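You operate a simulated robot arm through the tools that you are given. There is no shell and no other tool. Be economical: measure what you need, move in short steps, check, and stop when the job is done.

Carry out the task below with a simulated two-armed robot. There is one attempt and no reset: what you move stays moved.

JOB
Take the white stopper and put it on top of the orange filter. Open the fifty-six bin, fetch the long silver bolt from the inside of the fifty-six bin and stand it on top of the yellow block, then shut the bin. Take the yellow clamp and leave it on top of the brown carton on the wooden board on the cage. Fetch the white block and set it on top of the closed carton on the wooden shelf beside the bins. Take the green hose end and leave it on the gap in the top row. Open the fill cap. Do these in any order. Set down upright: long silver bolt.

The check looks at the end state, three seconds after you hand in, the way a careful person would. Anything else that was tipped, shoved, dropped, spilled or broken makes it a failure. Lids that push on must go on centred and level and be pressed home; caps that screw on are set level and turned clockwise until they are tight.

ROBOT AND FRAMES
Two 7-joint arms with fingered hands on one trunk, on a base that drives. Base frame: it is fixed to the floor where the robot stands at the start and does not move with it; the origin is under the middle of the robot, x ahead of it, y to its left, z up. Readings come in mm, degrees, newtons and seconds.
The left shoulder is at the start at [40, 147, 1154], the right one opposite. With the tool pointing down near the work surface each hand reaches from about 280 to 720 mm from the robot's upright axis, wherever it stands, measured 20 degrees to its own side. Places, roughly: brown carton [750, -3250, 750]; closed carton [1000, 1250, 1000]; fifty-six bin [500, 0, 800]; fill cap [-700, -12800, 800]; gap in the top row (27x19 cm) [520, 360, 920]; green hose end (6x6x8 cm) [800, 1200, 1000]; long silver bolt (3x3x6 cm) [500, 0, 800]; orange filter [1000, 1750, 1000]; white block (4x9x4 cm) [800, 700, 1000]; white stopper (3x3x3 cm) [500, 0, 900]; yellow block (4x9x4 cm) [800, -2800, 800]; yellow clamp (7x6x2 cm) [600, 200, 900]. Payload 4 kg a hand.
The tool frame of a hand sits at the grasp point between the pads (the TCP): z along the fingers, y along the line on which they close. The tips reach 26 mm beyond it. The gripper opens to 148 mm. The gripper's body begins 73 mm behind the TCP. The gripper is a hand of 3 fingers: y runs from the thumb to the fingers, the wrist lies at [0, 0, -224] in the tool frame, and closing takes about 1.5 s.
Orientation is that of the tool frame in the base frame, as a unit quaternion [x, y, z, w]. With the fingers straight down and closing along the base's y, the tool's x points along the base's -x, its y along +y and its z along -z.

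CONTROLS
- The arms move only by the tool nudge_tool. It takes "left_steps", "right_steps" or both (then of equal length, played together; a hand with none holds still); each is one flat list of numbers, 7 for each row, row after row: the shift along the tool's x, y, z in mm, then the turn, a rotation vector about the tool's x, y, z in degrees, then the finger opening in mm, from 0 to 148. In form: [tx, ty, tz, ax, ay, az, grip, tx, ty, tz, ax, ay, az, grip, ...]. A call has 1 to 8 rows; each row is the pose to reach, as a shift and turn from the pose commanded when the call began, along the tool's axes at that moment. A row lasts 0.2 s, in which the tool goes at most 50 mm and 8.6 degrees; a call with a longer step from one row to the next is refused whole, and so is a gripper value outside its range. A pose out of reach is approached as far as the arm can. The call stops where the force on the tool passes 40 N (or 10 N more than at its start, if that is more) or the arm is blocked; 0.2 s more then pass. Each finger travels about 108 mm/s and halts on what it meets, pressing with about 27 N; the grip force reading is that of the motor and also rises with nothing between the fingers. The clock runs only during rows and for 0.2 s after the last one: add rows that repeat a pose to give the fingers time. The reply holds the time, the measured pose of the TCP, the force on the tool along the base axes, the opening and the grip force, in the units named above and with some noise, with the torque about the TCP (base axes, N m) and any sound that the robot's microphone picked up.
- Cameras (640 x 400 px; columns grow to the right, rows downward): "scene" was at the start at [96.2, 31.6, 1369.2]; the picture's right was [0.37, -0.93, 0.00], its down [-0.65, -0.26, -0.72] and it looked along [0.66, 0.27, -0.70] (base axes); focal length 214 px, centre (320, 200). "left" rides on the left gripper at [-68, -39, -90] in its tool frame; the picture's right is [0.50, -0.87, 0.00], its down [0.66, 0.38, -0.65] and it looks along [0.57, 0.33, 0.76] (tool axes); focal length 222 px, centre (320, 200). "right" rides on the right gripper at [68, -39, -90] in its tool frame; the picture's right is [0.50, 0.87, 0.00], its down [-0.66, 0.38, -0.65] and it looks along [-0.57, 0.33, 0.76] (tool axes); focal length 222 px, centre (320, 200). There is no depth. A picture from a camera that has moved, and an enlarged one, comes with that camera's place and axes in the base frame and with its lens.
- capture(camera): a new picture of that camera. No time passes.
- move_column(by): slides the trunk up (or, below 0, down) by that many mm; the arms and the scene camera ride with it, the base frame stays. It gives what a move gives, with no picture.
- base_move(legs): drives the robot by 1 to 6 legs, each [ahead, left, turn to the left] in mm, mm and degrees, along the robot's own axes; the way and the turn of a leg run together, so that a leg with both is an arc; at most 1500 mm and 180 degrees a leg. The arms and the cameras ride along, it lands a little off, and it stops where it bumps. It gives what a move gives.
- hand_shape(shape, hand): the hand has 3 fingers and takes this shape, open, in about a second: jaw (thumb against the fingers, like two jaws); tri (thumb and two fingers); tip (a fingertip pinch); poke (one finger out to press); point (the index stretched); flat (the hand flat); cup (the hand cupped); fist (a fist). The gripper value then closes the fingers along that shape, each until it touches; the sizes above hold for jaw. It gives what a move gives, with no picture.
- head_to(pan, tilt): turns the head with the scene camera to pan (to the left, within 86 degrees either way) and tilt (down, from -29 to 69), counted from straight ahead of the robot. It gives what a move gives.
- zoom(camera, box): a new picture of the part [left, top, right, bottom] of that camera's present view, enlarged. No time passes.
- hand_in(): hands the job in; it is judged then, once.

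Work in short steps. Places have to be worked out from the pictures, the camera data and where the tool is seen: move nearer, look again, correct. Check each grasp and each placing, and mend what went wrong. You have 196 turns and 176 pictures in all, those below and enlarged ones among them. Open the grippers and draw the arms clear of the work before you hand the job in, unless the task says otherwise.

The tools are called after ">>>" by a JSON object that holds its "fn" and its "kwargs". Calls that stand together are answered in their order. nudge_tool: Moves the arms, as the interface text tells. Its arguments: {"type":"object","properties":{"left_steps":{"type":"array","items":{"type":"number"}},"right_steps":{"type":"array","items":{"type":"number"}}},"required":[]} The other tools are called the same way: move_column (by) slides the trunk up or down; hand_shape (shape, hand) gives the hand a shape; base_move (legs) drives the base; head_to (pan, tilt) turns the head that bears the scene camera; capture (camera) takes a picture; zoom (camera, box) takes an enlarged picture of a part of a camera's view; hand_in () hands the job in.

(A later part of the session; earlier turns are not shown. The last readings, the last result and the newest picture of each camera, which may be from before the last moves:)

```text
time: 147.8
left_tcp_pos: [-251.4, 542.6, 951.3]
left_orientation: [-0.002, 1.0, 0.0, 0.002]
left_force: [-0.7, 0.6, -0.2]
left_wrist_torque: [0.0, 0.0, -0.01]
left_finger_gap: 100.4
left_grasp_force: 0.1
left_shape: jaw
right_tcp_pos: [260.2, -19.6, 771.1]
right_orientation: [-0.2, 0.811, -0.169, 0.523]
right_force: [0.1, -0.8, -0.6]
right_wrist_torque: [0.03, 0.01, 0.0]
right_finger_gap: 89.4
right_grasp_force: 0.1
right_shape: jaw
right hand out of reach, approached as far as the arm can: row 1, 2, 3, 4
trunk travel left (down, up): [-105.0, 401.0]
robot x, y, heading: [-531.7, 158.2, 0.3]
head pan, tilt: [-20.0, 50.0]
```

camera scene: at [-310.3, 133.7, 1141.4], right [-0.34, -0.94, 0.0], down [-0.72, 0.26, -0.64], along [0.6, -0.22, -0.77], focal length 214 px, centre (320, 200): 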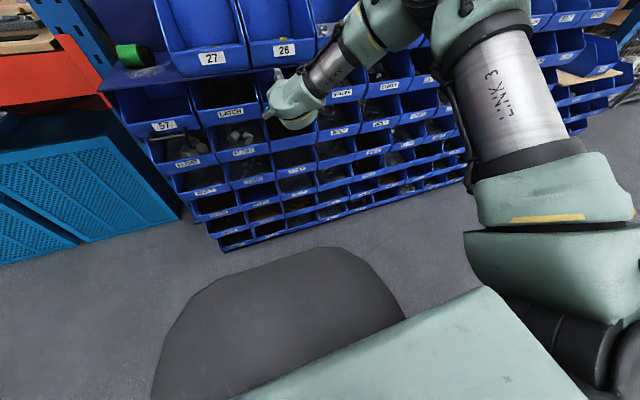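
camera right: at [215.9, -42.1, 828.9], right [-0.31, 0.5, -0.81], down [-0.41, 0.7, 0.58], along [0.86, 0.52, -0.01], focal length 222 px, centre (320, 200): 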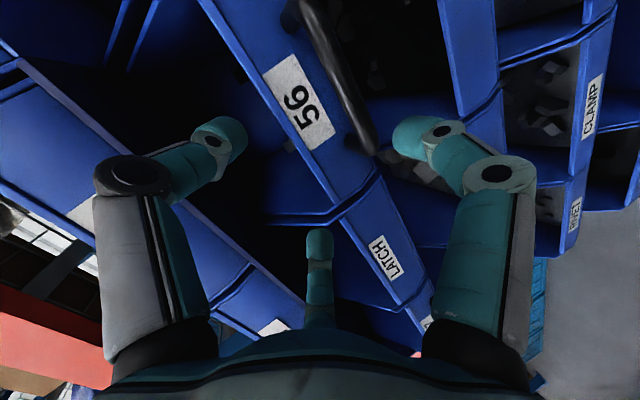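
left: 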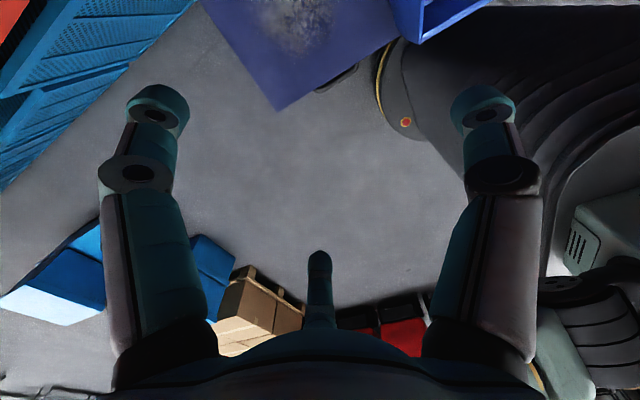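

I check the view toward the handle.

>>> {"fn": "capture", "kwargs": {"camera": "right"}}

>>> {"fn": "head_to", "kwargs": {"pan": -5, "tilt": 25}}

>>> {"fn": "capture", "kwargs": {"camera": "scene"}}

```text
69 pictures are left
camera right: at [156.7, -80.5, 772.4], right [-0.31, 0.5, -0.81], down [-0.41, 0.7, 0.59], along [0.86, 0.51, -0.01], focal length 222 px, centre (320, 200)
```

right: 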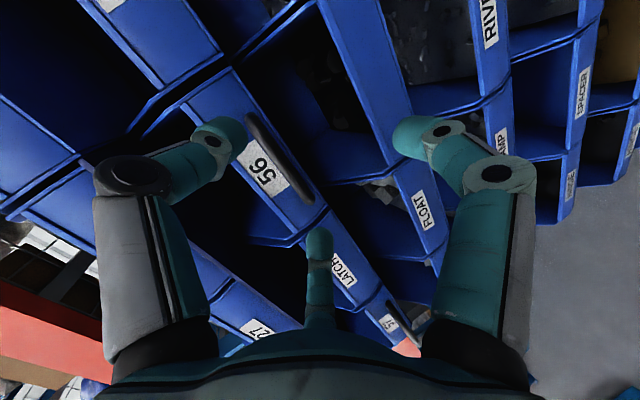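

```text
time: 148.7
left_tcp_pos: [-251.7, 541.9, 950.6]
left_orientation: [-0.002, 1.0, -0.001, 0.003]
left_force: [0.1, -0.1, 0.0]
left_wrist_torque: [0.01, 0.0, -0.03]
left_finger_gap: 100.3
left_grasp_force: 0.1
left_shape: jaw
right_tcp_pos: [259.8, -18.8, 770.9]
right_orientation: [-0.199, 0.811, -0.17, 0.523]
right_force: [-0.5, 0.2, 0.4]
right_wrist_torque: [0.0, -0.05, -0.01]
right_finger_gap: 89.6
right_grasp_force: 0.0
right_shape: jaw
trunk travel left (down, up): [-105.0, 401.0]
robot x, y, heading: [-534.3, 155.2, 0.0]
head pan, tilt: [-5.0, 25.0]
```

```text
68 pictures are left
camera scene: at [-420.0, 152.0, 1178.8], right [-0.08, -1.0, 0.0], down [-0.42, 0.04, -0.91], along [0.9, -0.08, -0.42], focal length 214 px, centre (320, 200)
```

scene: 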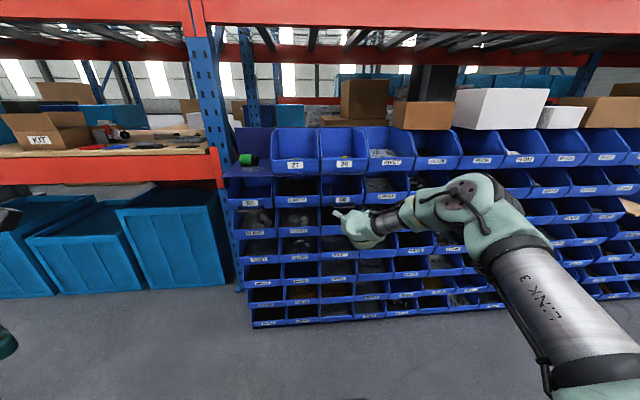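

From here the bar centre is at about [351, -19, 777]. I move to the pre-grasp point 60 mm back along the tool axis.

>>> {"fn": "nudge_tool", "kwargs": {"right_steps": [-20, -8, 10, 0, 0, 0, 90, -38.9, -16.2, 20.8, 0, 0, 0, 90, -38.9, -16.2, 20.8, 0, 0, 0, 90]}}

```text
time: 149.4
left_tcp_pos: [-251.4, 541.8, 951.5]
left_orientation: [-0.001, 1.0, 0.0, 0.001]
left_force: [0.2, 0.9, 0.8]
left_wrist_torque: [-0.02, 0.03, 0.01]
left_finger_gap: 100.4
left_grasp_force: 0.0
left_shape: jaw
right_tcp_pos: [296.0, -13.7, 801.8]
right_orientation: [-0.199, 0.81, -0.171, 0.525]
right_force: [1.4, 1.2, -0.3]
right_wrist_torque: [0.02, 0.02, 0.0]
right_finger_gap: 89.5
right_grasp_force: 0.0
right_shape: jaw
trunk travel left (down, up): [-105.0, 401.0]
robot x, y, heading: [-532.1, 156.4, 0.3]
head pan, tilt: [-5.0, 25.0]
```

Exactly at the pre-grasp point. I narrow the gap to 70 and advance 55 mm along the tool so the fingers pass above and below the bar.

>>> {"fn": "nudge_tool", "kwargs": {"right_steps": [0, 0, 0, 0, 0, 0, 70, -0.8, -2.2, 15, 0, 0, 0, 70, -0.8, -2.2, 30, 0, 0, 0, 70, -0.8, -2.2, 45, 0, 0, 0, 70, -0.8, -2.2, 55, 0, 0, 0, 70]}}

>>> {"fn": "capture", "kwargs": {"camera": "right"}}

```text
time: 150.7
left_tcp_pos: [-250.5, 542.6, 950.2]
left_orientation: [-0.002, 1.0, -0.001, 0.001]
left_force: [-0.7, 0.1, 0.0]
left_wrist_torque: [-0.02, -0.02, 0.02]
left_finger_gap: 100.2
left_grasp_force: 0.1
left_shape: jaw
right_tcp_pos: [347.2, -17.3, 780.9]
right_orientation: [-0.198, 0.809, -0.171, 0.526]
right_force: [-1.0, 0.3, 0.0]
right_wrist_torque: [0.01, 0.0, -0.01]
right_finger_gap: 70.6
right_grasp_force: 0.0
right_shape: jaw
trunk travel left (down, up): [-105.0, 401.0]
robot x, y, heading: [-533.4, 160.1, 0.2]
head pan, tilt: [-5.0, 25.0]
```

```text
67 pictures are left
camera right: at [243.1, -80.3, 781.2], right [-0.31, 0.5, -0.81], down [-0.41, 0.7, 0.58], along [0.86, 0.52, -0.01], focal length 222 px, centre (320, 200)
```

right: 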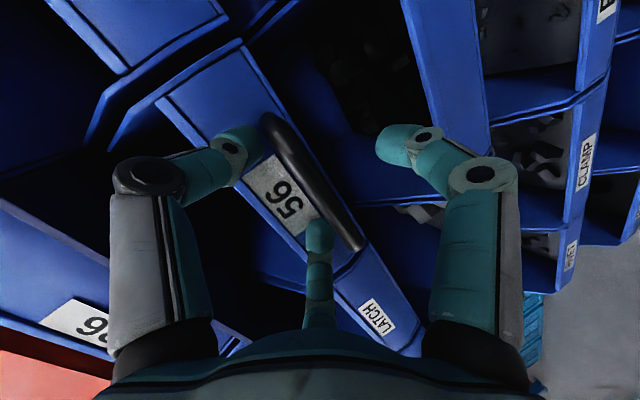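

The bar runs through the middle of the grasp. I close the fingers on it.

>>> {"fn": "nudge_tool", "kwargs": {"right_steps": [0, 0, 5, 0, 0, 0, 70, 0, 0, 5, 0, 0, 0, 50, 0, 0, 5, 0, 0, 0, 30, 0, 0, 5, 0, 0, 0, 10, 0, 0, 5, 0, 0, 0, 0, 0, 0, 5, 0, 0, 0, 0, 0, 0, 5, 0, 0, 0, 0]}}

>>> {"fn": "capture", "kwargs": {"camera": "right"}}

```text
time: 152.2
left_tcp_pos: [-250.5, 542.6, 951.4]
left_orientation: [-0.001, 1.0, 0.0, 0.001]
left_force: [-0.7, -0.5, 0.7]
left_wrist_torque: [-0.03, -0.01, 0.03]
left_finger_gap: 100.6
left_grasp_force: 0.1
left_shape: jaw
right_tcp_pos: [351.7, -20.2, 778.2]
right_orientation: [-0.199, 0.809, -0.171, 0.526]
right_force: [1.3, -4.0, 3.2]
right_wrist_torque: [-0.07, 0.05, 0.04]
right_finger_gap: 0.3
right_grasp_force: 26.8
right_shape: jaw
trunk travel left (down, up): [-105.0, 401.0]
robot x, y, heading: [-530.1, 158.5, -0.0]
head pan, tilt: [-5.0, 25.0]
```

```text
66 pictures are left
camera right: at [247.6, -81.8, 779.9], right [-0.31, 0.5, -0.81], down [-0.41, 0.7, 0.58], along [0.86, 0.51, -0.01], focal length 222 px, centre (320, 200)
```

right: 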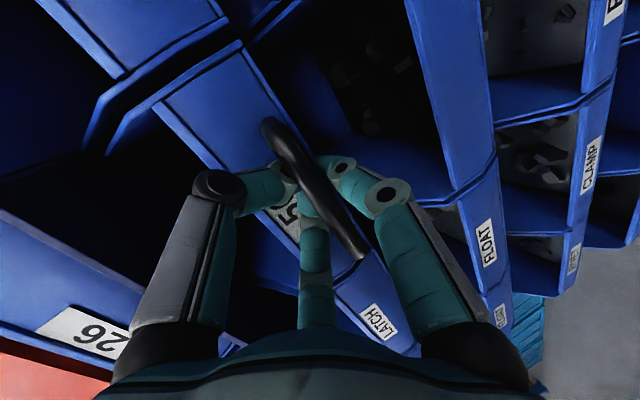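

The fingers closed with their tips behind the bar, so they should hook it. I pull back 40 mm with the base and see whether the bin follows.

>>> {"fn": "base_move", "kwargs": {"legs": [[-40, 0, 0]]}}

>>> {"fn": "capture", "kwargs": {"camera": "right"}}

```text
time: 153.1
left_tcp_pos: [-290.5, 542.3, 950.2]
left_orientation: [-0.001, 1.0, 0.0, 0.003]
left_force: [-0.1, -0.1, 0.2]
left_wrist_torque: [-0.01, -0.04, 0.01]
left_finger_gap: 100.3
left_grasp_force: 0.0
left_shape: jaw
right_tcp_pos: [310.9, -17.8, 779.2]
right_orientation: [-0.199, 0.809, -0.169, 0.526]
right_force: [0.2, -0.3, 1.0]
right_wrist_torque: [0.01, 0.05, -0.02]
right_finger_gap: 0.4
right_grasp_force: 27.1
right_shape: jaw
trunk travel left (down, up): [-105.0, 401.0]
robot x, y, heading: [-572.2, 157.9, 0.1]
head pan, tilt: [-5.0, 25.0]
```

```text
65 pictures are left
camera right: at [206.9, -80.4, 780.1], right [-0.31, 0.5, -0.81], down [-0.41, 0.7, 0.58], along [0.86, 0.52, -0.01], focal length 222 px, centre (320, 200)
```

right: 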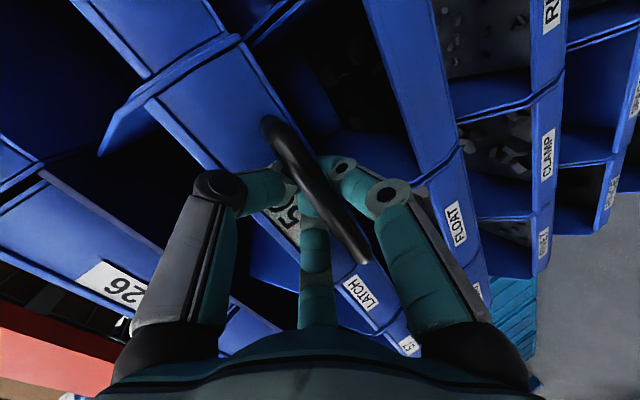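

The bin follows. I pull another 120 mm (160 in total).

>>> {"fn": "base_move", "kwargs": {"legs": [[-60, 0, 0]]}}

>>> {"fn": "base_move", "kwargs": {"legs": [[-60, 0, 0]]}}

>>> {"fn": "head_to", "kwargs": {"pan": -20, "tilt": 30}}

>>> {"fn": "zoom", "kwargs": {"camera": "scene", "box": [180, 100, 440, 280]}}

```text
time: 154.1
left_tcp_pos: [-351.3, 541.6, 952.0]
left_orientation: [-0.002, 1.0, -0.001, 0.002]
left_force: [-0.5, -0.2, -0.3]
left_wrist_torque: [0.0, -0.01, -0.01]
left_finger_gap: 100.5
left_grasp_force: 0.1
left_shape: jaw
right_tcp_pos: [249.9, -17.6, 780.1]
right_orientation: [-0.2, 0.809, -0.168, 0.526]
right_force: [-0.5, 0.8, 0.2]
right_wrist_torque: [0.01, 0.05, -0.03]
right_finger_gap: 0.0
right_grasp_force: 27.2
right_shape: jaw
trunk travel left (down, up): [-105.0, 401.0]
robot x, y, heading: [-631.8, 159.9, 0.7]
head pan, tilt: [-5.0, 25.0]
```

```text
time: 155.1
left_tcp_pos: [-411.4, 541.8, 951.5]
left_orientation: [-0.001, 1.0, 0.0, 0.002]
left_force: [-0.6, 0.2, 1.2]
left_wrist_torque: [-0.01, -0.03, -0.05]
left_finger_gap: 100.2
left_grasp_force: 0.0
left_shape: jaw
right_tcp_pos: [190.2, -17.1, 780.3]
right_orientation: [-0.2, 0.809, -0.17, 0.526]
right_force: [-0.4, 0.1, 1.0]
right_wrist_torque: [-0.02, 0.02, 0.02]
right_finger_gap: 0.1
right_grasp_force: 27.0
right_shape: jaw
trunk travel left (down, up): [-105.0, 401.0]
robot x, y, heading: [-694.5, 157.0, 0.4]
head pan, tilt: [-5.0, 25.0]
```

```text
time: 155.8
left_tcp_pos: [-409.3, 542.4, 950.2]
left_orientation: [-0.002, 1.0, 0.0, 0.002]
left_force: [-1.0, -0.8, -0.5]
left_wrist_torque: [0.01, -0.02, 0.02]
left_finger_gap: 100.5
left_grasp_force: 0.0
left_shape: jaw
right_tcp_pos: [192.3, -17.7, 778.9]
right_orientation: [-0.2, 0.81, -0.17, 0.525]
right_force: [-0.3, 0.4, 0.4]
right_wrist_torque: [0.0, -0.02, -0.01]
right_finger_gap: 0.2
right_grasp_force: 27.2
right_shape: jaw
trunk travel left (down, up): [-105.0, 401.0]
robot x, y, heading: [-686.7, 161.2, 0.1]
head pan, tilt: [-20.0, 30.0]
```

```text
2.22 times, centred on (310, 190) of scene
camera zoom: at [-585.2, 128.7, 1170.9], right [-0.34, -0.94, 0.0], down [-0.47, 0.17, -0.87], along [0.82, -0.29, -0.5], focal length 477 px, centre (342, 222)
```

zoom: 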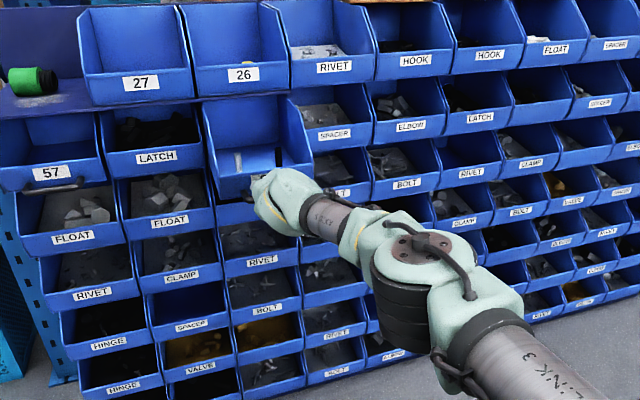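

Bin 56 is open by 160 mm and both bolts still stand. I open the fingers and withdraw along the tool axis.

>>> {"fn": "nudge_tool", "kwargs": {"right_steps": [0, 0, 0, 0, 0, 0, 20, 0, 0, 0, 0, 0, 0, 45, 0, 0, 0, 0, 0, 0, 70, 0, 0, -20, 0, 0, 0, 75, 0, 0, -50, 0, 0, 0, 80, 0, 0, -80, 0, 0, 0, 80]}}

>>> {"fn": "base_move", "kwargs": {"legs": [[-60, 0, 0]]}}

>>> {"fn": "move_column", "kwargs": {"by": 220}}

```text
time: 157.2
left_tcp_pos: [-410.8, 541.5, 951.2]
left_orientation: [-0.002, 1.0, -0.001, 0.003]
left_force: [0.4, -0.6, 0.0]
left_wrist_torque: [-0.01, -0.01, -0.01]
left_finger_gap: 100.4
left_grasp_force: 0.1
left_shape: jaw
right_tcp_pos: [118.9, -12.5, 809.3]
right_orientation: [-0.199, 0.809, -0.17, 0.526]
right_force: [0.9, -0.8, 0.0]
right_wrist_torque: [-0.01, 0.01, -0.01]
right_finger_gap: 79.5
right_grasp_force: 0.1
right_shape: jaw
trunk travel left (down, up): [-105.0, 401.0]
robot x, y, heading: [-690.7, 157.6, 0.5]
head pan, tilt: [-20.0, 30.0]
```

```text
time: 158.2
left_tcp_pos: [-469.9, 542.6, 951.0]
left_orientation: [-0.003, 1.0, 0.0, 0.001]
left_force: [-0.1, -0.6, -1.1]
left_wrist_torque: [0.01, -0.02, 0.0]
left_finger_gap: 100.4
left_grasp_force: 0.1
left_shape: jaw
right_tcp_pos: [59.5, -11.5, 811.1]
right_orientation: [-0.2, 0.809, -0.169, 0.526]
right_force: [-0.3, 0.0, -0.7]
right_wrist_torque: [-0.02, 0.03, 0.0]
right_finger_gap: 79.4
right_grasp_force: 0.1
right_shape: jaw
trunk travel left (down, up): [-105.0, 401.0]
robot x, y, heading: [-750.8, 163.4, 0.3]
head pan, tilt: [-20.0, 30.0]
```

```text
time: 160.5
left_tcp_pos: [-469.9, 541.2, 1171.6]
left_orientation: [-0.002, 1.0, 0.0, 0.002]
left_force: [0.6, -0.4, -0.7]
left_wrist_torque: [-0.01, -0.02, -0.01]
left_finger_gap: 100.4
left_grasp_force: 0.1
left_shape: jaw
right_tcp_pos: [60.3, -10.6, 1029.5]
right_orientation: [-0.201, 0.809, -0.169, 0.526]
right_force: [0.3, -0.8, 0.4]
right_wrist_torque: [0.0, -0.03, 0.01]
right_finger_gap: 79.6
right_grasp_force: 0.0
right_shape: jaw
trunk travel left (down, up): [-325.0, 181.0]
robot x, y, heading: [-749.6, 155.2, 0.4]
head pan, tilt: [-20.0, 30.0]
```

I turn the hand back to vertical while drawing it in.

>>> {"fn": "nudge_tool", "kwargs": {"right_steps": [10.4, 4.1, -26.5, -2.4, 7.5, 2.85, 80, 20.8, 8.2, -53, -4.8, 15, 5.7, 80, 31.2, 12.3, -79.5, -7.2, 22.5, 8.55, 80, 41.6, 16.4, -106, -9.6, 30, 11.4, 80, 52, 20.5, -132.5, -12, 37.5, 14.25, 80, 62.4, 24.6, -159, -14.4, 45, 17.1, 80, 72.8, 28.7, -185.5, -16.8, 52.5, 19.95, 80, 83.2, 32.8, -212, -19.2, 60, 22.8, 80]}}

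```text
time: 162.3
left_tcp_pos: [-469.8, 541.3, 1170.6]
left_orientation: [-0.003, 1.0, 0.0, 0.002]
left_force: [-0.4, -0.2, 0.3]
left_wrist_torque: [0.02, -0.02, -0.04]
left_finger_gap: 100.5
left_grasp_force: 0.1
left_shape: jaw
right_tcp_pos: [-170.2, -12.1, 1031.5]
right_orientation: [-0.014, 0.999, -0.014, 0.038]
right_force: [-0.2, 0.8, 0.6]
right_wrist_torque: [0.01, 0.0, 0.02]
right_finger_gap: 79.5
right_grasp_force: 0.1
right_shape: jaw
trunk travel left (down, up): [-325.0, 181.0]
robot x, y, heading: [-751.2, 156.4, 0.2]
head pan, tilt: [-20.0, 30.0]
```

Nearly vertical; I correct the rest, set the "tip" shape and drive so the hand is above the opened bin.

>>> {"fn": "nudge_tool", "kwargs": {"right_steps": [0, 0, 0, -1.6, 4.4, 1.6, 80]}}

>>> {"fn": "hand_shape", "kwargs": {"shape": "tip", "hand": "right"}}

>>> {"fn": "base_move", "kwargs": {"legs": [[430, 42, 0]]}}

>>> {"fn": "head_to", "kwargs": {"pan": -20, "tilt": 50}}

>>> {"fn": "capture", "kwargs": {"camera": "right"}}

>>> {"fn": "capture", "kwargs": {"camera": "scene"}}

```text
time: 162.7
left_tcp_pos: [-468.9, 542.1, 1171.3]
left_orientation: [-0.002, 1.0, -0.001, 0.002]
left_force: [0.1, -0.1, -0.2]
left_wrist_torque: [0.01, -0.04, 0.0]
left_finger_gap: 100.4
left_grasp_force: 0.2
left_shape: jaw
right_tcp_pos: [-168.3, -11.3, 1030.4]
right_orientation: [0.0, 1.0, 0.001, -0.001]
right_force: [0.2, -0.8, 0.6]
right_wrist_torque: [0.01, 0.01, 0.0]
right_finger_gap: 79.5
right_grasp_force: 0.0
right_shape: jaw
trunk travel left (down, up): [-325.0, 181.0]
robot x, y, heading: [-750.1, 157.3, 0.3]
head pan, tilt: [-20.0, 30.0]
```

```text
time: 163.6
left_tcp_pos: [-468.3, 541.3, 1169.6]
left_orientation: [-0.001, 1.0, 0.0, 0.001]
left_force: [-0.5, -0.6, -0.3]
left_wrist_torque: [-0.01, 0.0, 0.0]
left_finger_gap: 100.4
left_grasp_force: 0.0
left_shape: jaw
right_tcp_pos: [-169.9, -10.5, 1030.7]
right_orientation: [-0.001, 1.0, 0.001, 0.0]
right_force: [-0.1, 0.2, 0.5]
right_wrist_torque: [-0.01, -0.02, 0.0]
right_finger_gap: 147.8
right_grasp_force: 0.0
right_shape: tip
trunk travel left (down, up): [-325.0, 181.0]
robot x, y, heading: [-747.2, 154.9, 0.2]
head pan, tilt: [-20.0, 30.0]
```

```text
time: 166.3
left_tcp_pos: [-44.7, 586.4, 1170.9]
left_orientation: [-0.003, 1.0, 0.0, 0.001]
left_force: [0.5, -0.2, -0.1]
left_wrist_torque: [-0.01, -0.03, 0.02]
left_finger_gap: 100.3
left_grasp_force: 0.2
left_shape: jaw
right_tcp_pos: [254.1, 32.7, 1032.0]
right_orientation: [0.0, 1.0, 0.0, -0.001]
right_force: [-0.1, -0.5, -0.1]
right_wrist_torque: [-0.01, 0.02, -0.01]
right_finger_gap: 147.9
right_grasp_force: 0.0
right_shape: tip
trunk travel left (down, up): [-325.0, 181.0]
robot x, y, heading: [-324.6, 202.7, 0.4]
head pan, tilt: [-20.0, 30.0]
```

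```text
time: 167.1
left_tcp_pos: [-45.3, 585.6, 1170.2]
left_orientation: [-0.004, 1.0, 0.0, 0.001]
left_force: [-0.4, -0.1, -0.1]
left_wrist_torque: [-0.04, 0.02, 0.01]
left_finger_gap: 100.3
left_grasp_force: 0.1
left_shape: jaw
right_tcp_pos: [255.9, 34.1, 1030.8]
right_orientation: [-0.001, 1.0, 0.0, 0.0]
right_force: [-0.4, 0.1, 0.4]
right_wrist_torque: [0.0, 0.02, 0.02]
right_finger_gap: 148.0
right_grasp_force: 0.0
right_shape: tip
trunk travel left (down, up): [-325.0, 181.0]
robot x, y, heading: [-324.9, 202.9, 0.5]
head pan, tilt: [-20.0, 50.0]
```

```text
63 pictures are left
camera right: at [186.9, -6.9, 1120.8], right [-0.5, 0.86, 0.0], down [0.65, 0.38, 0.65], along [0.57, 0.33, -0.76], focal length 222 px, centre (320, 200)
```

right: 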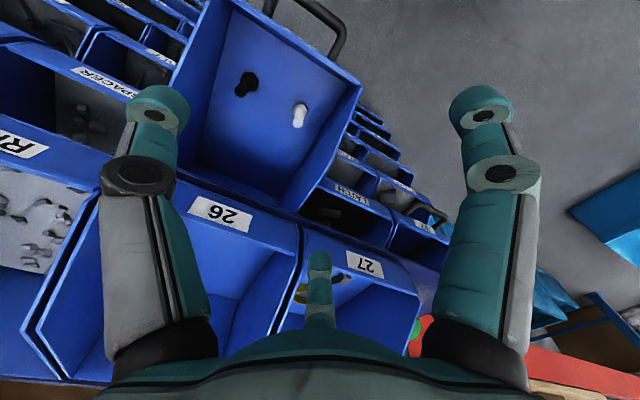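

```text
62 pictures are left
camera scene: at [-232.6, 176.6, 1361.3], right [-0.34, -0.94, 0.0], down [-0.72, 0.26, -0.64], along [0.61, -0.22, -0.77], focal length 214 px, centre (320, 200)
```

scene: 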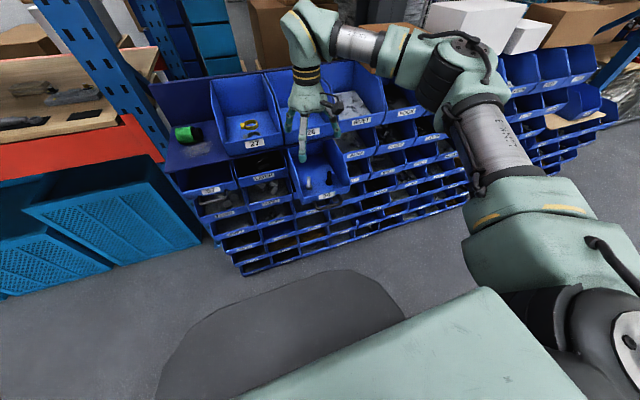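

The silver bolt stands at about [298, 28], base z about 777, top about 837. I narrow the fingers and come down above it, staying clear of the row above.

>>> {"fn": "nudge_tool", "kwargs": {"right_steps": [-10, -3, 0, 0, 0, 0, 120, -20, -6, 15, 0, 0, 0, 95, -32, -8, 40, 0, 0, 0, 70, -42, -11, 75, 0, 0, 0, 50, -42, -11, 110, 0, 0, 0, 50, -42, -11, 130, 0, 0, 0, 50, -42, -11, 130, 0, 0, 0, 50]}}

>>> {"fn": "capture", "kwargs": {"camera": "right"}}

>>> {"fn": "zoom", "kwargs": {"camera": "scene", "box": [250, 100, 380, 220]}}

```text
time: 168.7
left_tcp_pos: [-45.5, 585.6, 1170.9]
left_orientation: [-0.004, 1.0, 0.0, 0.002]
left_force: [-0.4, -0.3, -0.1]
left_wrist_torque: [0.02, -0.04, -0.01]
left_finger_gap: 100.6
left_grasp_force: 0.1
left_shape: jaw
right_tcp_pos: [299.7, 23.3, 899.8]
right_orientation: [-0.002, 1.0, 0.0, 0.0]
right_force: [0.0, -0.5, 1.3]
right_wrist_torque: [0.02, -0.03, 0.01]
right_finger_gap: 50.5
right_grasp_force: 0.0
right_shape: tip
trunk travel left (down, up): [-325.0, 181.0]
robot x, y, heading: [-325.9, 200.4, 0.1]
head pan, tilt: [-20.0, 50.0]
```

```text
61 pictures are left
camera right: at [230.8, -17.3, 989.9], right [-0.5, 0.86, 0.0], down [0.65, 0.38, 0.65], along [0.57, 0.33, -0.76], focal length 222 px, centre (320, 200)
```

right: 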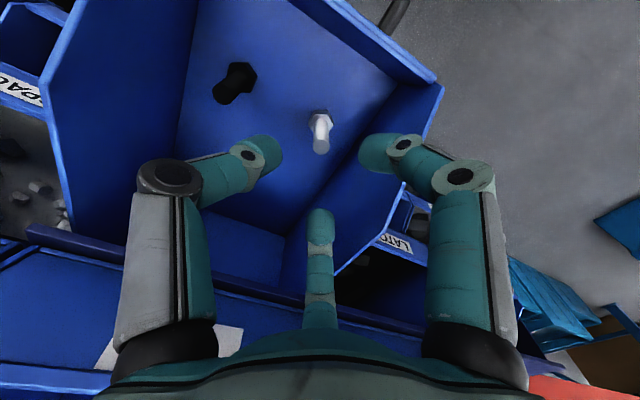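

```text
3.33 times, centred on (315, 160) of scene
camera zoom: at [-232.8, 176.7, 1361.3], right [-0.34, -0.94, 0.0], down [-0.72, 0.26, -0.64], along [0.61, -0.22, -0.77], focal length 715 px, centre (337, 333)
```

zoom: 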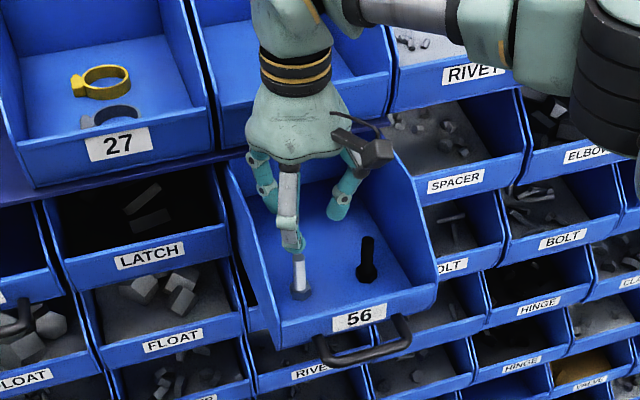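

The bolt is at [301, 27]. I descend to z 824 with the fingers around the shaft.

>>> {"fn": "nudge_tool", "kwargs": {"right_steps": [-1, 2, 25, 0, 0, 0, 46, -1, 2, 50, 0, 0, 0, 44, -1, 2, 75, 0, 0, 0, 44, -1, 2, 75, 0, 0, 0, 44]}}

>>> {"fn": "capture", "kwargs": {"camera": "right"}}

```text
time: 169.7
left_tcp_pos: [-45.7, 586.2, 1170.8]
left_orientation: [-0.004, 1.0, 0.0, 0.003]
left_force: [-0.4, -0.5, 0.0]
left_wrist_torque: [-0.01, 0.04, 0.0]
left_finger_gap: 100.3
left_grasp_force: 0.1
left_shape: jaw
right_tcp_pos: [298.9, 23.4, 823.9]
right_orientation: [-0.001, 1.0, 0.0, 0.0]
right_force: [-0.2, 0.4, -0.6]
right_wrist_torque: [-0.01, -0.02, -0.01]
right_finger_gap: 44.3
right_grasp_force: 0.0
right_shape: tip
trunk travel left (down, up): [-325.0, 181.0]
robot x, y, heading: [-327.9, 202.4, 0.4]
head pan, tilt: [-20.0, 50.0]
```

```text
59 pictures are left
camera right: at [230.0, -15.6, 914.1], right [-0.5, 0.87, 0.0], down [0.65, 0.38, 0.65], along [0.57, 0.33, -0.76], focal length 222 px, centre (320, 200)
```

right: 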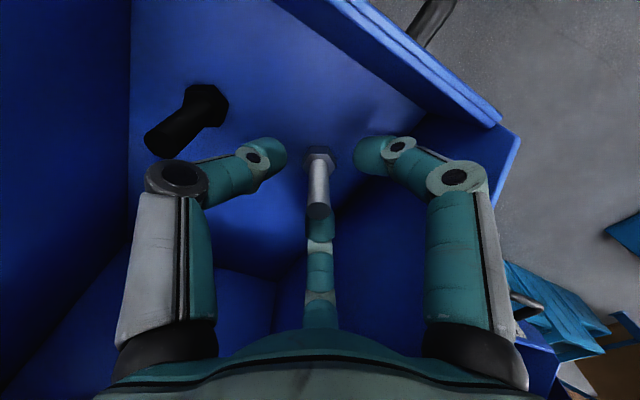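

Bolt is centred between the fingers, with no wall contact. I close.

>>> {"fn": "nudge_tool", "kwargs": {"right_steps": [0, 0, 0, 0, 0, 0, 30, 0, 0, 0, 0, 0, 0, 15, 0, 0, 0, 0, 0, 0, 0, 0, 0, 0, 0, 0, 0, 0, 0, 0, 0, 0, 0, 0, 0]}}

>>> {"fn": "nudge_tool", "kwargs": {"right_steps": [0, 0, -20, 0, 0, 0, 0, 0, 0, -60, 0, 0, 0, 0, 0, 0, -105, 0, 0, 0, 0, 0, 0, -150, 0, 0, 0, 0, 0, 0, -200, 0, 0, 0, 0, 0, 0, -240, 0, 0, 0, 0]}}

>>> {"fn": "capture", "kwargs": {"camera": "right"}}

>>> {"fn": "capture", "kwargs": {"camera": "scene"}}

```text
time: 170.9
left_tcp_pos: [-45.2, 585.3, 1171.5]
left_orientation: [-0.004, 1.0, 0.0, 0.001]
left_force: [-0.4, -0.3, 0.4]
left_wrist_torque: [-0.01, 0.01, 0.01]
left_finger_gap: 100.3
left_grasp_force: 0.0
left_shape: jaw
right_tcp_pos: [297.6, 23.9, 824.5]
right_orientation: [-0.001, 1.0, 0.001, 0.001]
right_force: [-0.3, 0.3, 0.0]
right_wrist_torque: [-0.01, -0.01, 0.02]
right_finger_gap: 7.1
right_grasp_force: 26.6
right_shape: tip
trunk travel left (down, up): [-325.0, 181.0]
robot x, y, heading: [-322.0, 201.4, 0.4]
head pan, tilt: [-20.0, 50.0]
```

```text
time: 172.3
left_tcp_pos: [-46.0, 586.3, 1171.4]
left_orientation: [-0.004, 1.0, -0.001, 0.002]
left_force: [-0.2, 0.4, 0.0]
left_wrist_torque: [-0.01, 0.0, 0.01]
left_finger_gap: 100.3
left_grasp_force: 0.0
left_shape: jaw
right_tcp_pos: [296.4, 22.7, 1066.9]
right_orientation: [-0.002, 1.0, 0.0, 0.0]
right_force: [0.3, 0.1, 0.5]
right_wrist_torque: [-0.01, -0.01, 0.03]
right_finger_gap: 7.0
right_grasp_force: 26.9
right_shape: tip
trunk travel left (down, up): [-325.0, 181.0]
robot x, y, heading: [-323.5, 201.7, 0.6]
head pan, tilt: [-20.0, 50.0]
```

```text
58 pictures are left
camera right: at [228.7, -16.8, 1156.6], right [-0.5, 0.86, 0.0], down [0.65, 0.38, 0.65], along [0.57, 0.33, -0.76], focal length 222 px, centre (320, 200)
```

right: 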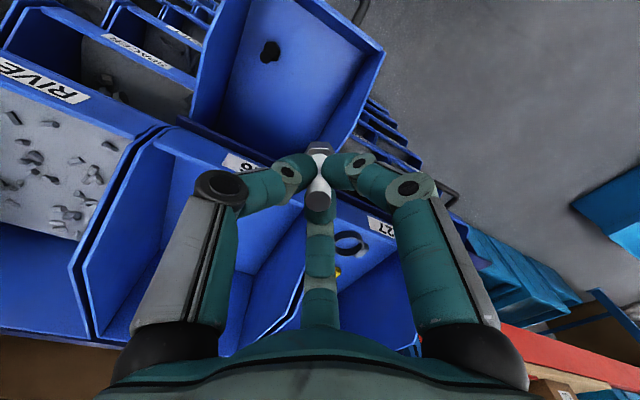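

```text
57 pictures are left
camera scene: at [-233.3, 177.1, 1361.3], right [-0.34, -0.94, 0.0], down [-0.72, 0.26, -0.64], along [0.61, -0.22, -0.77], focal length 214 px, centre (320, 200)
```

scene: 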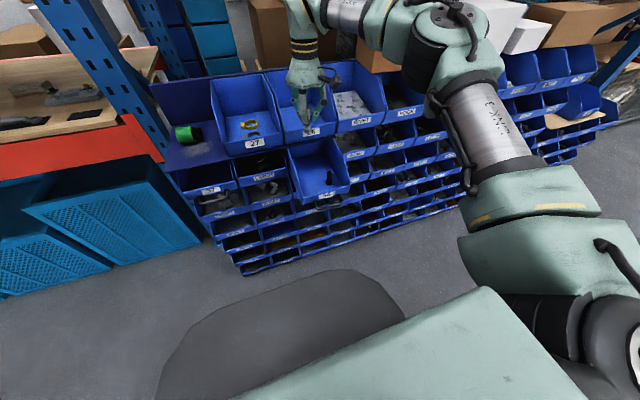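

Bolt held by its shaft. Now shut the bin with the left hand: I draw the right hand back and up, and bring the closed left hand inward.

>>> {"fn": "nudge_tool", "kwargs": {"left_steps": [-25, -35, 0, 0, 0, 0, 80, -50, -70, 0, 0, -5, 0, 50, -75, -105, 0, 0, -10, 0, 20, -100, -140, 0, 0, -15, 0, 0, -125, -175, 0, 0, -22, 0, 0, -152, -213, 0, 0, -30, 0, 0], "right_steps": [36, 0, -13, 0, 0, 0, 0, 72, 0, -26, 0, 0, 0, 0, 108, 0, -39, 0, 0, 0, 0, 144, 0, -52, 0, 0, 0, 0, 180, 0, -65, 0, 0, 0, 0, 216, 0, -78, 0, 0, 0, 0]}}

>>> {"fn": "base_move", "kwargs": {"legs": [[0, -390, 0]]}}

```text
time: 173.7
left_tcp_pos: [110.9, 371.2, 1172.5]
left_orientation: [-0.003, 0.965, 0.001, 0.262]
left_force: [1.0, -0.5, -0.2]
left_wrist_torque: [0.0, 0.0, -0.01]
left_finger_gap: 0.0
left_grasp_force: 27.0
left_shape: jaw
right_tcp_pos: [79.9, 20.6, 1142.7]
right_orientation: [0.0, 1.0, 0.001, 0.0]
right_force: [-0.5, 0.7, -1.4]
right_wrist_torque: [0.04, 0.0, 0.02]
right_finger_gap: 7.0
right_grasp_force: 26.9
right_shape: tip
trunk travel left (down, up): [-325.0, 181.0]
robot x, y, heading: [-326.6, 202.3, 0.3]
head pan, tilt: [-20.0, 50.0]
```

```text
time: 176.1
left_tcp_pos: [112.6, -13.3, 1171.4]
left_orientation: [-0.001, 0.965, -0.001, 0.261]
left_force: [-0.5, 0.4, -0.3]
left_wrist_torque: [0.02, -0.01, 0.03]
left_finger_gap: 0.2
left_grasp_force: 26.5
left_shape: jaw
right_tcp_pos: [82.5, -367.0, 1143.0]
right_orientation: [-0.001, 1.0, 0.001, 0.0]
right_force: [0.2, 0.4, 0.1]
right_wrist_torque: [0.0, 0.01, -0.01]
right_finger_gap: 7.0
right_grasp_force: 26.6
right_shape: tip
trunk travel left (down, up): [-325.0, 181.0]
robot x, y, heading: [-321.5, -186.9, 0.3]
head pan, tilt: [-20.0, 50.0]
```

Left hand is lined up at y -13. I lower it to z about 838, in front of the bin face.

>>> {"fn": "nudge_tool", "kwargs": {"left_steps": [21, 0, 36, 0, 0, 0, 0, 42, 0, 72, 0, 0, 0, 0, 63, 0, 108, 0, 0, 0, 0, 84, 0, 144, 0, 0, 0, 0, 105, 0, 180, 0, 0, 0, 0, 126, 0, 216, 0, 0, 0, 0, 147, 0, 252, 0, 0, 0, 0, 168, 0, 287, 0, 0, 0, 0]}}

>>> {"fn": "head_to", "kwargs": {"pan": 15, "tilt": 50}}

>>> {"fn": "capture", "kwargs": {"camera": "scene"}}

```text
time: 177.9
left_tcp_pos: [114.3, -16.2, 861.6]
left_orientation: [-0.001, 0.965, 0.0, 0.261]
left_force: [0.7, 1.3, 0.2]
left_wrist_torque: [0.01, -0.01, 0.0]
left_finger_gap: 0.0
left_grasp_force: 26.9
left_shape: jaw
left hand out of reach, approached as far as the arm can: row 8
right_tcp_pos: [82.8, -368.1, 1142.8]
right_orientation: [0.0, 1.0, 0.001, 0.0]
right_force: [0.3, -0.3, -0.8]
right_wrist_torque: [0.05, 0.03, -0.01]
right_finger_gap: 7.1
right_grasp_force: 27.0
right_shape: tip
trunk travel left (down, up): [-325.0, 181.0]
robot x, y, heading: [-317.2, -189.1, 0.2]
head pan, tilt: [-20.0, 50.0]
```

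```text
time: 178.9
left_tcp_pos: [114.3, -14.0, 860.4]
left_orientation: [-0.001, 0.965, 0.0, 0.26]
left_force: [-0.4, -0.8, -0.1]
left_wrist_torque: [-0.01, 0.04, 0.0]
left_finger_gap: 0.0
left_grasp_force: 26.9
left_shape: jaw
right_tcp_pos: [82.0, -367.1, 1143.1]
right_orientation: [0.0, 1.0, 0.002, 0.001]
right_force: [1.1, -0.3, -0.9]
right_wrist_torque: [0.03, -0.01, 0.01]
right_finger_gap: 6.8
right_grasp_force: 27.3
right_shape: tip
trunk travel left (down, up): [-325.0, 181.0]
robot x, y, heading: [-322.9, -185.2, 0.3]
head pan, tilt: [15.0, 50.0]
```

```text
56 pictures are left
camera scene: at [-228.6, -165.5, 1361.3], right [0.26, -0.97, 0.0], down [-0.74, -0.2, -0.64], along [0.62, 0.17, -0.77], focal length 214 px, centre (320, 200)
```

scene: 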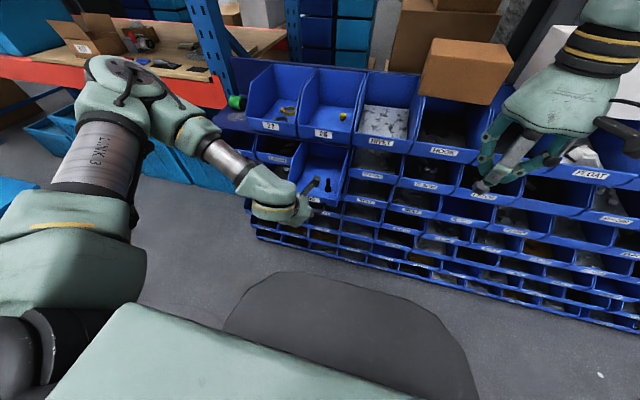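

The descent limit is at 861, so I lower the trunk by 38 mm. Then I push forward gently.

>>> {"fn": "move_column", "kwargs": {"by": -38}}

>>> {"fn": "base_move", "kwargs": {"legs": [[130, 0, 0]]}}

>>> {"fn": "zoom", "kwargs": {"camera": "scene", "box": [220, 110, 420, 260]}}

```text
time: 179.8
left_tcp_pos: [114.3, -13.2, 822.7]
left_orientation: [-0.002, 0.966, 0.0, 0.26]
left_force: [-0.2, -0.1, -0.3]
left_wrist_torque: [0.01, 0.02, 0.02]
left_finger_gap: 0.2
left_grasp_force: 27.5
left_shape: jaw
right_tcp_pos: [82.1, -367.7, 1105.8]
right_orientation: [0.0, 1.0, 0.001, 0.001]
right_force: [-0.2, 1.3, -0.7]
right_wrist_torque: [-0.01, -0.02, 0.01]
right_finger_gap: 6.8
right_grasp_force: 27.4
right_shape: tip
trunk travel left (down, up): [-287.0, 219.0]
robot x, y, heading: [-325.5, -187.1, 0.3]
head pan, tilt: [15.0, 50.0]
```

```text
time: 181.1
left_tcp_pos: [244.5, -12.8, 822.7]
left_orientation: [-0.002, 0.966, 0.0, 0.26]
left_force: [0.0, -0.9, -0.3]
left_wrist_torque: [0.02, -0.02, -0.01]
left_finger_gap: 0.1
left_grasp_force: 26.7
left_shape: jaw
right_tcp_pos: [211.3, -366.8, 1105.6]
right_orientation: [0.0, 1.0, 0.0, 0.0]
right_force: [0.1, 0.1, 0.3]
right_wrist_torque: [-0.01, 0.01, -0.03]
right_finger_gap: 7.0
right_grasp_force: 26.8
right_shape: tip
trunk travel left (down, up): [-287.0, 219.0]
robot x, y, heading: [-190.8, -183.6, 0.2]
head pan, tilt: [15.0, 50.0]
```

```text
2.67 times, centred on (320, 185) of scene
camera zoom: at [-99.5, -164.6, 1323.7], right [0.26, -0.96, 0.0], down [-0.74, -0.2, -0.64], along [0.62, 0.17, -0.77], focal length 572 px, centre (320, 240)
```

zoom: 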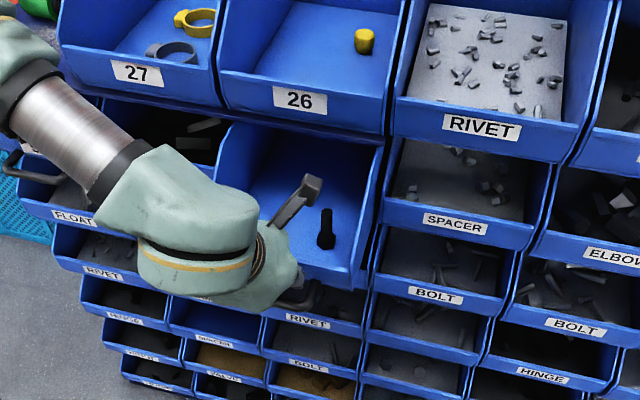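

The bin is moving in. The left hand's camera would come close to bin 26's lip at the end, so I pitch 15° more, then push on.

>>> {"fn": "nudge_tool", "kwargs": {"left_steps": [0, 0, 0, 0, -7.5, 0, 0, 0, 0, 0, 0, -15, 0, 0]}}

>>> {"fn": "base_move", "kwargs": {"legs": [[80, 0, 0]]}}

>>> {"fn": "zoom", "kwargs": {"camera": "scene", "box": [220, 110, 420, 260]}}

```text
time: 181.7
left_tcp_pos: [293.7, -51.7, 882.3]
left_orientation: [-0.005, 0.936, 0.01, 0.353]
left_force: [0.7, -1.2, -0.6]
left_wrist_torque: [-0.02, 0.01, -0.01]
left_finger_gap: 0.2
left_grasp_force: 27.1
left_shape: jaw
left hand out of reach, approached as far as the arm can: row 1, 2
right_tcp_pos: [212.7, -367.7, 1105.3]
right_orientation: [0.001, 1.0, 0.001, 0.0]
right_force: [0.7, -0.7, -0.5]
right_wrist_torque: [0.02, 0.01, -0.02]
right_finger_gap: 6.7
right_grasp_force: 27.1
right_shape: tip
trunk travel left (down, up): [-287.0, 219.0]
robot x, y, heading: [-191.5, -180.7, 0.2]
head pan, tilt: [15.0, 50.0]
```

```text
time: 182.8
left_tcp_pos: [367.0, -51.0, 876.4]
left_orientation: [-0.003, 0.939, 0.01, 0.343]
left_force: [1.1, 0.3, 0.4]
left_wrist_torque: [0.0, 0.02, 0.01]
left_finger_gap: 0.1
left_grasp_force: 27.4
left_shape: jaw
right_tcp_pos: [295.2, -366.0, 1103.4]
right_orientation: [0.0, 1.0, 0.0, -0.002]
right_force: [1.1, -0.2, -0.3]
right_wrist_torque: [0.02, 0.02, 0.01]
right_finger_gap: 7.0
right_grasp_force: 26.9
right_shape: tip
trunk travel left (down, up): [-287.0, 219.0]
robot x, y, heading: [-109.8, -185.8, 0.5]
head pan, tilt: [15.0, 50.0]
stopped in leg 1: the force on the tool passed its limit at 46 N (the readings are from after the stop); the commanded pose is now the measured one
```

```text
2.67 times, centred on (320, 185) of scene
camera zoom: at [-16.0, -164.3, 1323.5], right [0.26, -0.96, 0.0], down [-0.74, -0.2, -0.64], along [0.62, 0.17, -0.77], focal length 572 px, centre (320, 240)
```

zoom: 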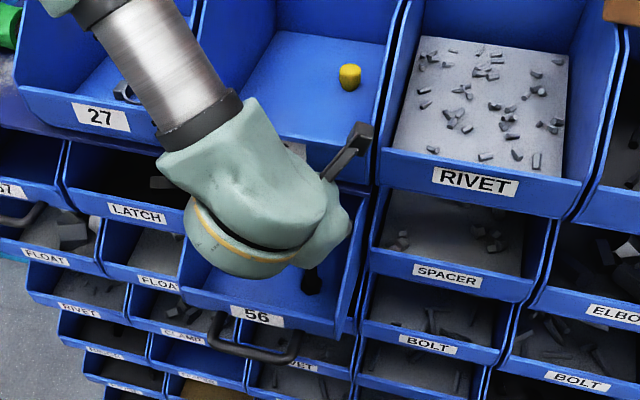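

The arm jumped over the lip at its reach limit and stopped against the row above. I back straight out and check the bin and the dark bolt.

>>> {"fn": "base_move", "kwargs": {"legs": [[-190, 0, 0]]}}

>>> {"fn": "capture", "kwargs": {"camera": "scene"}}

>>> {"fn": "zoom", "kwargs": {"camera": "scene", "box": [240, 90, 400, 210]}}

```text
time: 184.4
left_tcp_pos: [175.7, -52.9, 877.7]
left_orientation: [-0.003, 0.94, 0.009, 0.342]
left_force: [-0.1, -0.1, 0.3]
left_wrist_torque: [0.01, 0.03, -0.03]
left_finger_gap: 0.1
left_grasp_force: 26.7
left_shape: jaw
right_tcp_pos: [102.1, -366.7, 1104.2]
right_orientation: [-0.001, 1.0, -0.001, -0.001]
right_force: [1.4, -0.3, -0.9]
right_wrist_torque: [0.02, 0.0, -0.01]
right_finger_gap: 7.0
right_grasp_force: 27.2
right_shape: tip
trunk travel left (down, up): [-287.0, 219.0]
robot x, y, heading: [-305.7, -184.4, 0.1]
head pan, tilt: [15.0, 50.0]
```

```text
53 pictures are left
camera scene: at [-208.2, -165.3, 1323.6], right [0.26, -0.96, 0.0], down [-0.74, -0.2, -0.64], along [0.62, 0.17, -0.77], focal length 214 px, centre (320, 200)
```

scene: 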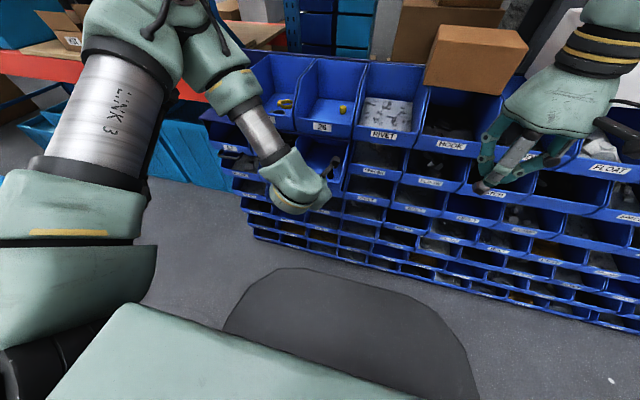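

```text
3.33 times, centred on (320, 150) of scene
camera zoom: at [-208.2, -165.3, 1323.6], right [0.26, -0.96, 0.0], down [-0.74, -0.2, -0.64], along [0.62, 0.17, -0.77], focal length 715 px, centre (320, 367)
```

zoom: 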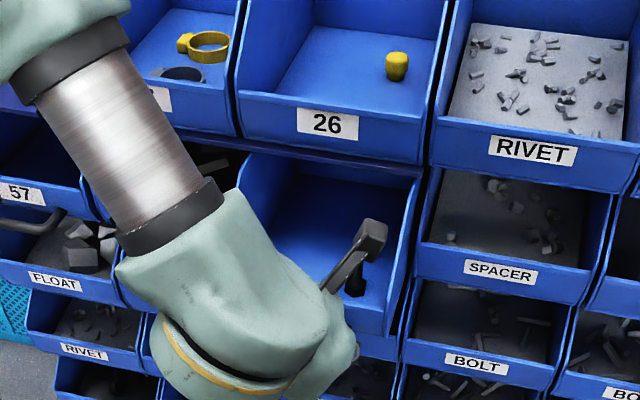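

The dark bolt is still standing. I use a better posture: lower the trunk and stand further back so the left arm is more extended, then set the fingertips at z about 800 again.

>>> {"fn": "base_move", "kwargs": {"legs": [[-150, 0, 0]]}}

>>> {"fn": "move_column", "kwargs": {"by": -200}}

>>> {"fn": "nudge_tool", "kwargs": {"left_steps": [-34, 7, -5, 0, 0, 0, 0, -68, 14, -10, 0, 0, 0, 0, -102, 21, -15, 0, 0, 0, 0, -136, 28, -20, 0, 0, 0, 0, -170, 35, -25, 0, 0, 0, 0, -205, 40, -12, 0, 0, 0, 0]}}

```text
time: 185.8
left_tcp_pos: [24.2, -52.3, 878.0]
left_orientation: [-0.004, 0.94, 0.01, 0.342]
left_force: [-0.1, -0.5, -0.4]
left_wrist_torque: [-0.02, -0.04, -0.01]
left_finger_gap: 0.1
left_grasp_force: 26.6
left_shape: jaw
right_tcp_pos: [-46.7, -366.9, 1104.8]
right_orientation: [0.0, 1.0, 0.0, -0.002]
right_force: [-0.2, -0.3, -1.0]
right_wrist_torque: [0.03, 0.0, -0.03]
right_finger_gap: 6.8
right_grasp_force: 26.8
right_shape: tip
trunk travel left (down, up): [-287.0, 219.0]
robot x, y, heading: [-455.0, -182.7, 0.4]
head pan, tilt: [15.0, 50.0]
```

```text
time: 187.9
left_tcp_pos: [24.1, -53.8, 676.5]
left_orientation: [-0.004, 0.939, 0.011, 0.343]
left_force: [-0.8, 0.9, -0.3]
left_wrist_torque: [-0.01, -0.03, -0.01]
left_finger_gap: 0.1
left_grasp_force: 27.0
left_shape: jaw
right_tcp_pos: [-48.1, -367.2, 904.6]
right_orientation: [0.0, 1.0, 0.0, -0.001]
right_force: [0.6, 0.0, -1.1]
right_wrist_torque: [0.01, 0.01, 0.01]
right_finger_gap: 7.0
right_grasp_force: 26.8
right_shape: tip
trunk travel left (down, up): [-87.0, 419.0]
robot x, y, heading: [-456.8, -187.8, 0.3]
head pan, tilt: [15.0, 50.0]
```

```text
time: 189.3
left_tcp_pos: [172.3, -12.6, 817.0]
left_orientation: [-0.003, 0.939, 0.01, 0.343]
left_force: [-0.2, -0.5, 0.3]
left_wrist_torque: [0.01, 0.02, -0.03]
left_finger_gap: 0.0
left_grasp_force: 26.7
left_shape: jaw
right_tcp_pos: [-47.4, -366.9, 903.7]
right_orientation: [0.0, 1.0, 0.0, -0.002]
right_force: [0.5, 0.5, -1.5]
right_wrist_torque: [-0.04, 0.02, 0.05]
right_finger_gap: 7.1
right_grasp_force: 26.6
right_shape: tip
trunk travel left (down, up): [-87.0, 419.0]
robot x, y, heading: [-453.5, -188.2, 0.4]
head pan, tilt: [15.0, 50.0]
```

In position with the arm comfortable. I push forward 150 mm and look.

>>> {"fn": "base_move", "kwargs": {"legs": [[150, 0, 0]]}}

>>> {"fn": "zoom", "kwargs": {"camera": "scene", "box": [220, 80, 420, 230]}}

```text
time: 190.7
left_tcp_pos: [321.8, -12.3, 815.9]
left_orientation: [-0.004, 0.939, 0.01, 0.343]
left_force: [0.0, 0.5, 0.4]
left_wrist_torque: [0.01, 0.0, 0.0]
left_finger_gap: 0.0
left_grasp_force: 27.3
left_shape: jaw
right_tcp_pos: [101.1, -366.0, 904.3]
right_orientation: [0.0, 1.0, 0.0, -0.001]
right_force: [0.9, -0.6, -0.1]
right_wrist_torque: [-0.01, 0.0, 0.01]
right_finger_gap: 6.9
right_grasp_force: 27.4
right_shape: tip
trunk travel left (down, up): [-87.0, 419.0]
robot x, y, heading: [-306.4, -184.9, 0.2]
head pan, tilt: [15.0, 50.0]
```

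```text
2.67 times, centred on (320, 155) of scene
camera zoom: at [-209.9, -164.9, 1123.0], right [0.26, -0.96, 0.0], down [-0.74, -0.2, -0.64], along [0.62, 0.17, -0.77], focal length 572 px, centre (320, 320)
```

zoom: 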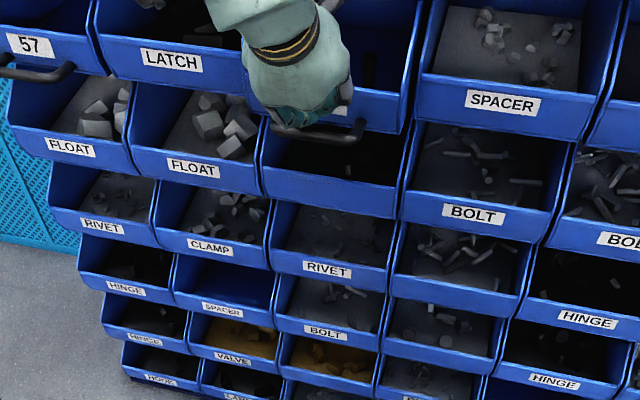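

Pushing well; roughly 30 mm is left. I continue in small pushes until resistance.

>>> {"fn": "base_move", "kwargs": {"legs": [[25, 0, 0]]}}

>>> {"fn": "base_move", "kwargs": {"legs": [[14, 0, 0]]}}

>>> {"fn": "zoom", "kwargs": {"camera": "scene", "box": [220, 60, 420, 210]}}

```text
time: 191.5
left_tcp_pos: [345.6, -11.2, 816.7]
left_orientation: [-0.003, 0.939, 0.01, 0.344]
left_force: [0.7, -0.3, -0.8]
left_wrist_torque: [-0.01, 0.03, 0.0]
left_finger_gap: 0.1
left_grasp_force: 26.9
left_shape: jaw
right_tcp_pos: [125.4, -366.1, 902.5]
right_orientation: [-0.001, 1.0, 0.0, -0.001]
right_force: [0.7, 0.8, -1.6]
right_wrist_torque: [-0.02, 0.01, 0.01]
right_finger_gap: 6.7
right_grasp_force: 26.6
right_shape: tip
trunk travel left (down, up): [-87.0, 419.0]
robot x, y, heading: [-279.5, -186.8, 0.2]
head pan, tilt: [15.0, 50.0]
```

```text
time: 192.3
left_tcp_pos: [359.5, -10.7, 816.7]
left_orientation: [-0.003, 0.939, 0.01, 0.344]
left_force: [-0.2, 0.9, -0.6]
left_wrist_torque: [0.03, 0.02, 0.0]
left_finger_gap: 0.0
left_grasp_force: 27.1
left_shape: jaw
right_tcp_pos: [139.5, -365.9, 904.6]
right_orientation: [-0.001, 1.0, 0.0, -0.001]
right_force: [-0.1, 0.5, -0.7]
right_wrist_torque: [0.01, 0.02, -0.02]
right_finger_gap: 7.2
right_grasp_force: 27.3
right_shape: tip
trunk travel left (down, up): [-87.0, 419.0]
robot x, y, heading: [-266.8, -187.6, 0.4]
head pan, tilt: [15.0, 50.0]
```

```text
2.67 times, centred on (320, 135) of scene
camera zoom: at [-172.7, -164.7, 1123.1], right [0.26, -0.96, 0.0], down [-0.74, -0.2, -0.64], along [0.62, 0.17, -0.77], focal length 572 px, centre (320, 373)
```

zoom: 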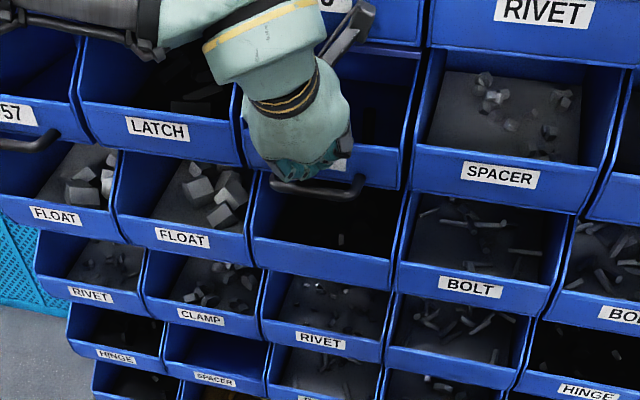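

The lip is nearly flush with its neighbours. I nudge until it meets its stop.

>>> {"fn": "base_move", "kwargs": {"legs": [[10, 0, 0]]}}

>>> {"fn": "base_move", "kwargs": {"legs": [[8, 0, 0]]}}

```text
time: 193.2
left_tcp_pos: [361.2, -13.1, 815.7]
left_orientation: [-0.003, 0.941, 0.009, 0.337]
left_force: [-7.4, 0.4, 3.1]
left_wrist_torque: [0.03, -0.02, 0.0]
left_finger_gap: 0.2
left_grasp_force: 27.0
left_shape: jaw
right_tcp_pos: [146.4, -364.5, 904.1]
right_orientation: [0.0, 1.0, 0.0, -0.001]
right_force: [0.1, -0.4, 0.5]
right_wrist_torque: [0.0, 0.01, -0.01]
right_finger_gap: 7.0
right_grasp_force: 27.2
right_shape: tip
trunk travel left (down, up): [-87.0, 419.0]
robot x, y, heading: [-257.9, -184.2, 0.3]
head pan, tilt: [15.0, 50.0]
stopped in leg 1: the force on the tool passed its limit at 43 N (the readings are from after the stop); the commanded pose is now the measured one
```

```text
time: 194.1
left_tcp_pos: [363.9, -13.6, 812.0]
left_orientation: [-0.004, 0.944, 0.008, 0.33]
left_force: [-13.2, 1.2, 4.1]
left_wrist_torque: [0.05, -0.07, 0.14]
left_finger_gap: 0.0
left_grasp_force: 27.0
left_shape: jaw
right_tcp_pos: [153.2, -365.2, 904.8]
right_orientation: [-0.001, 1.0, 0.0, -0.002]
right_force: [-0.1, -0.6, -0.7]
right_wrist_torque: [-0.01, 0.0, 0.0]
right_finger_gap: 6.8
right_grasp_force: 27.7
right_shape: tip
trunk travel left (down, up): [-87.0, 419.0]
robot x, y, heading: [-251.8, -187.4, 0.6]
head pan, tilt: [15.0, 50.0]
stopped in leg 1: the force on the tool passed its limit at 47 N (the readings are from after the stop); the commanded pose is now the measured one
```

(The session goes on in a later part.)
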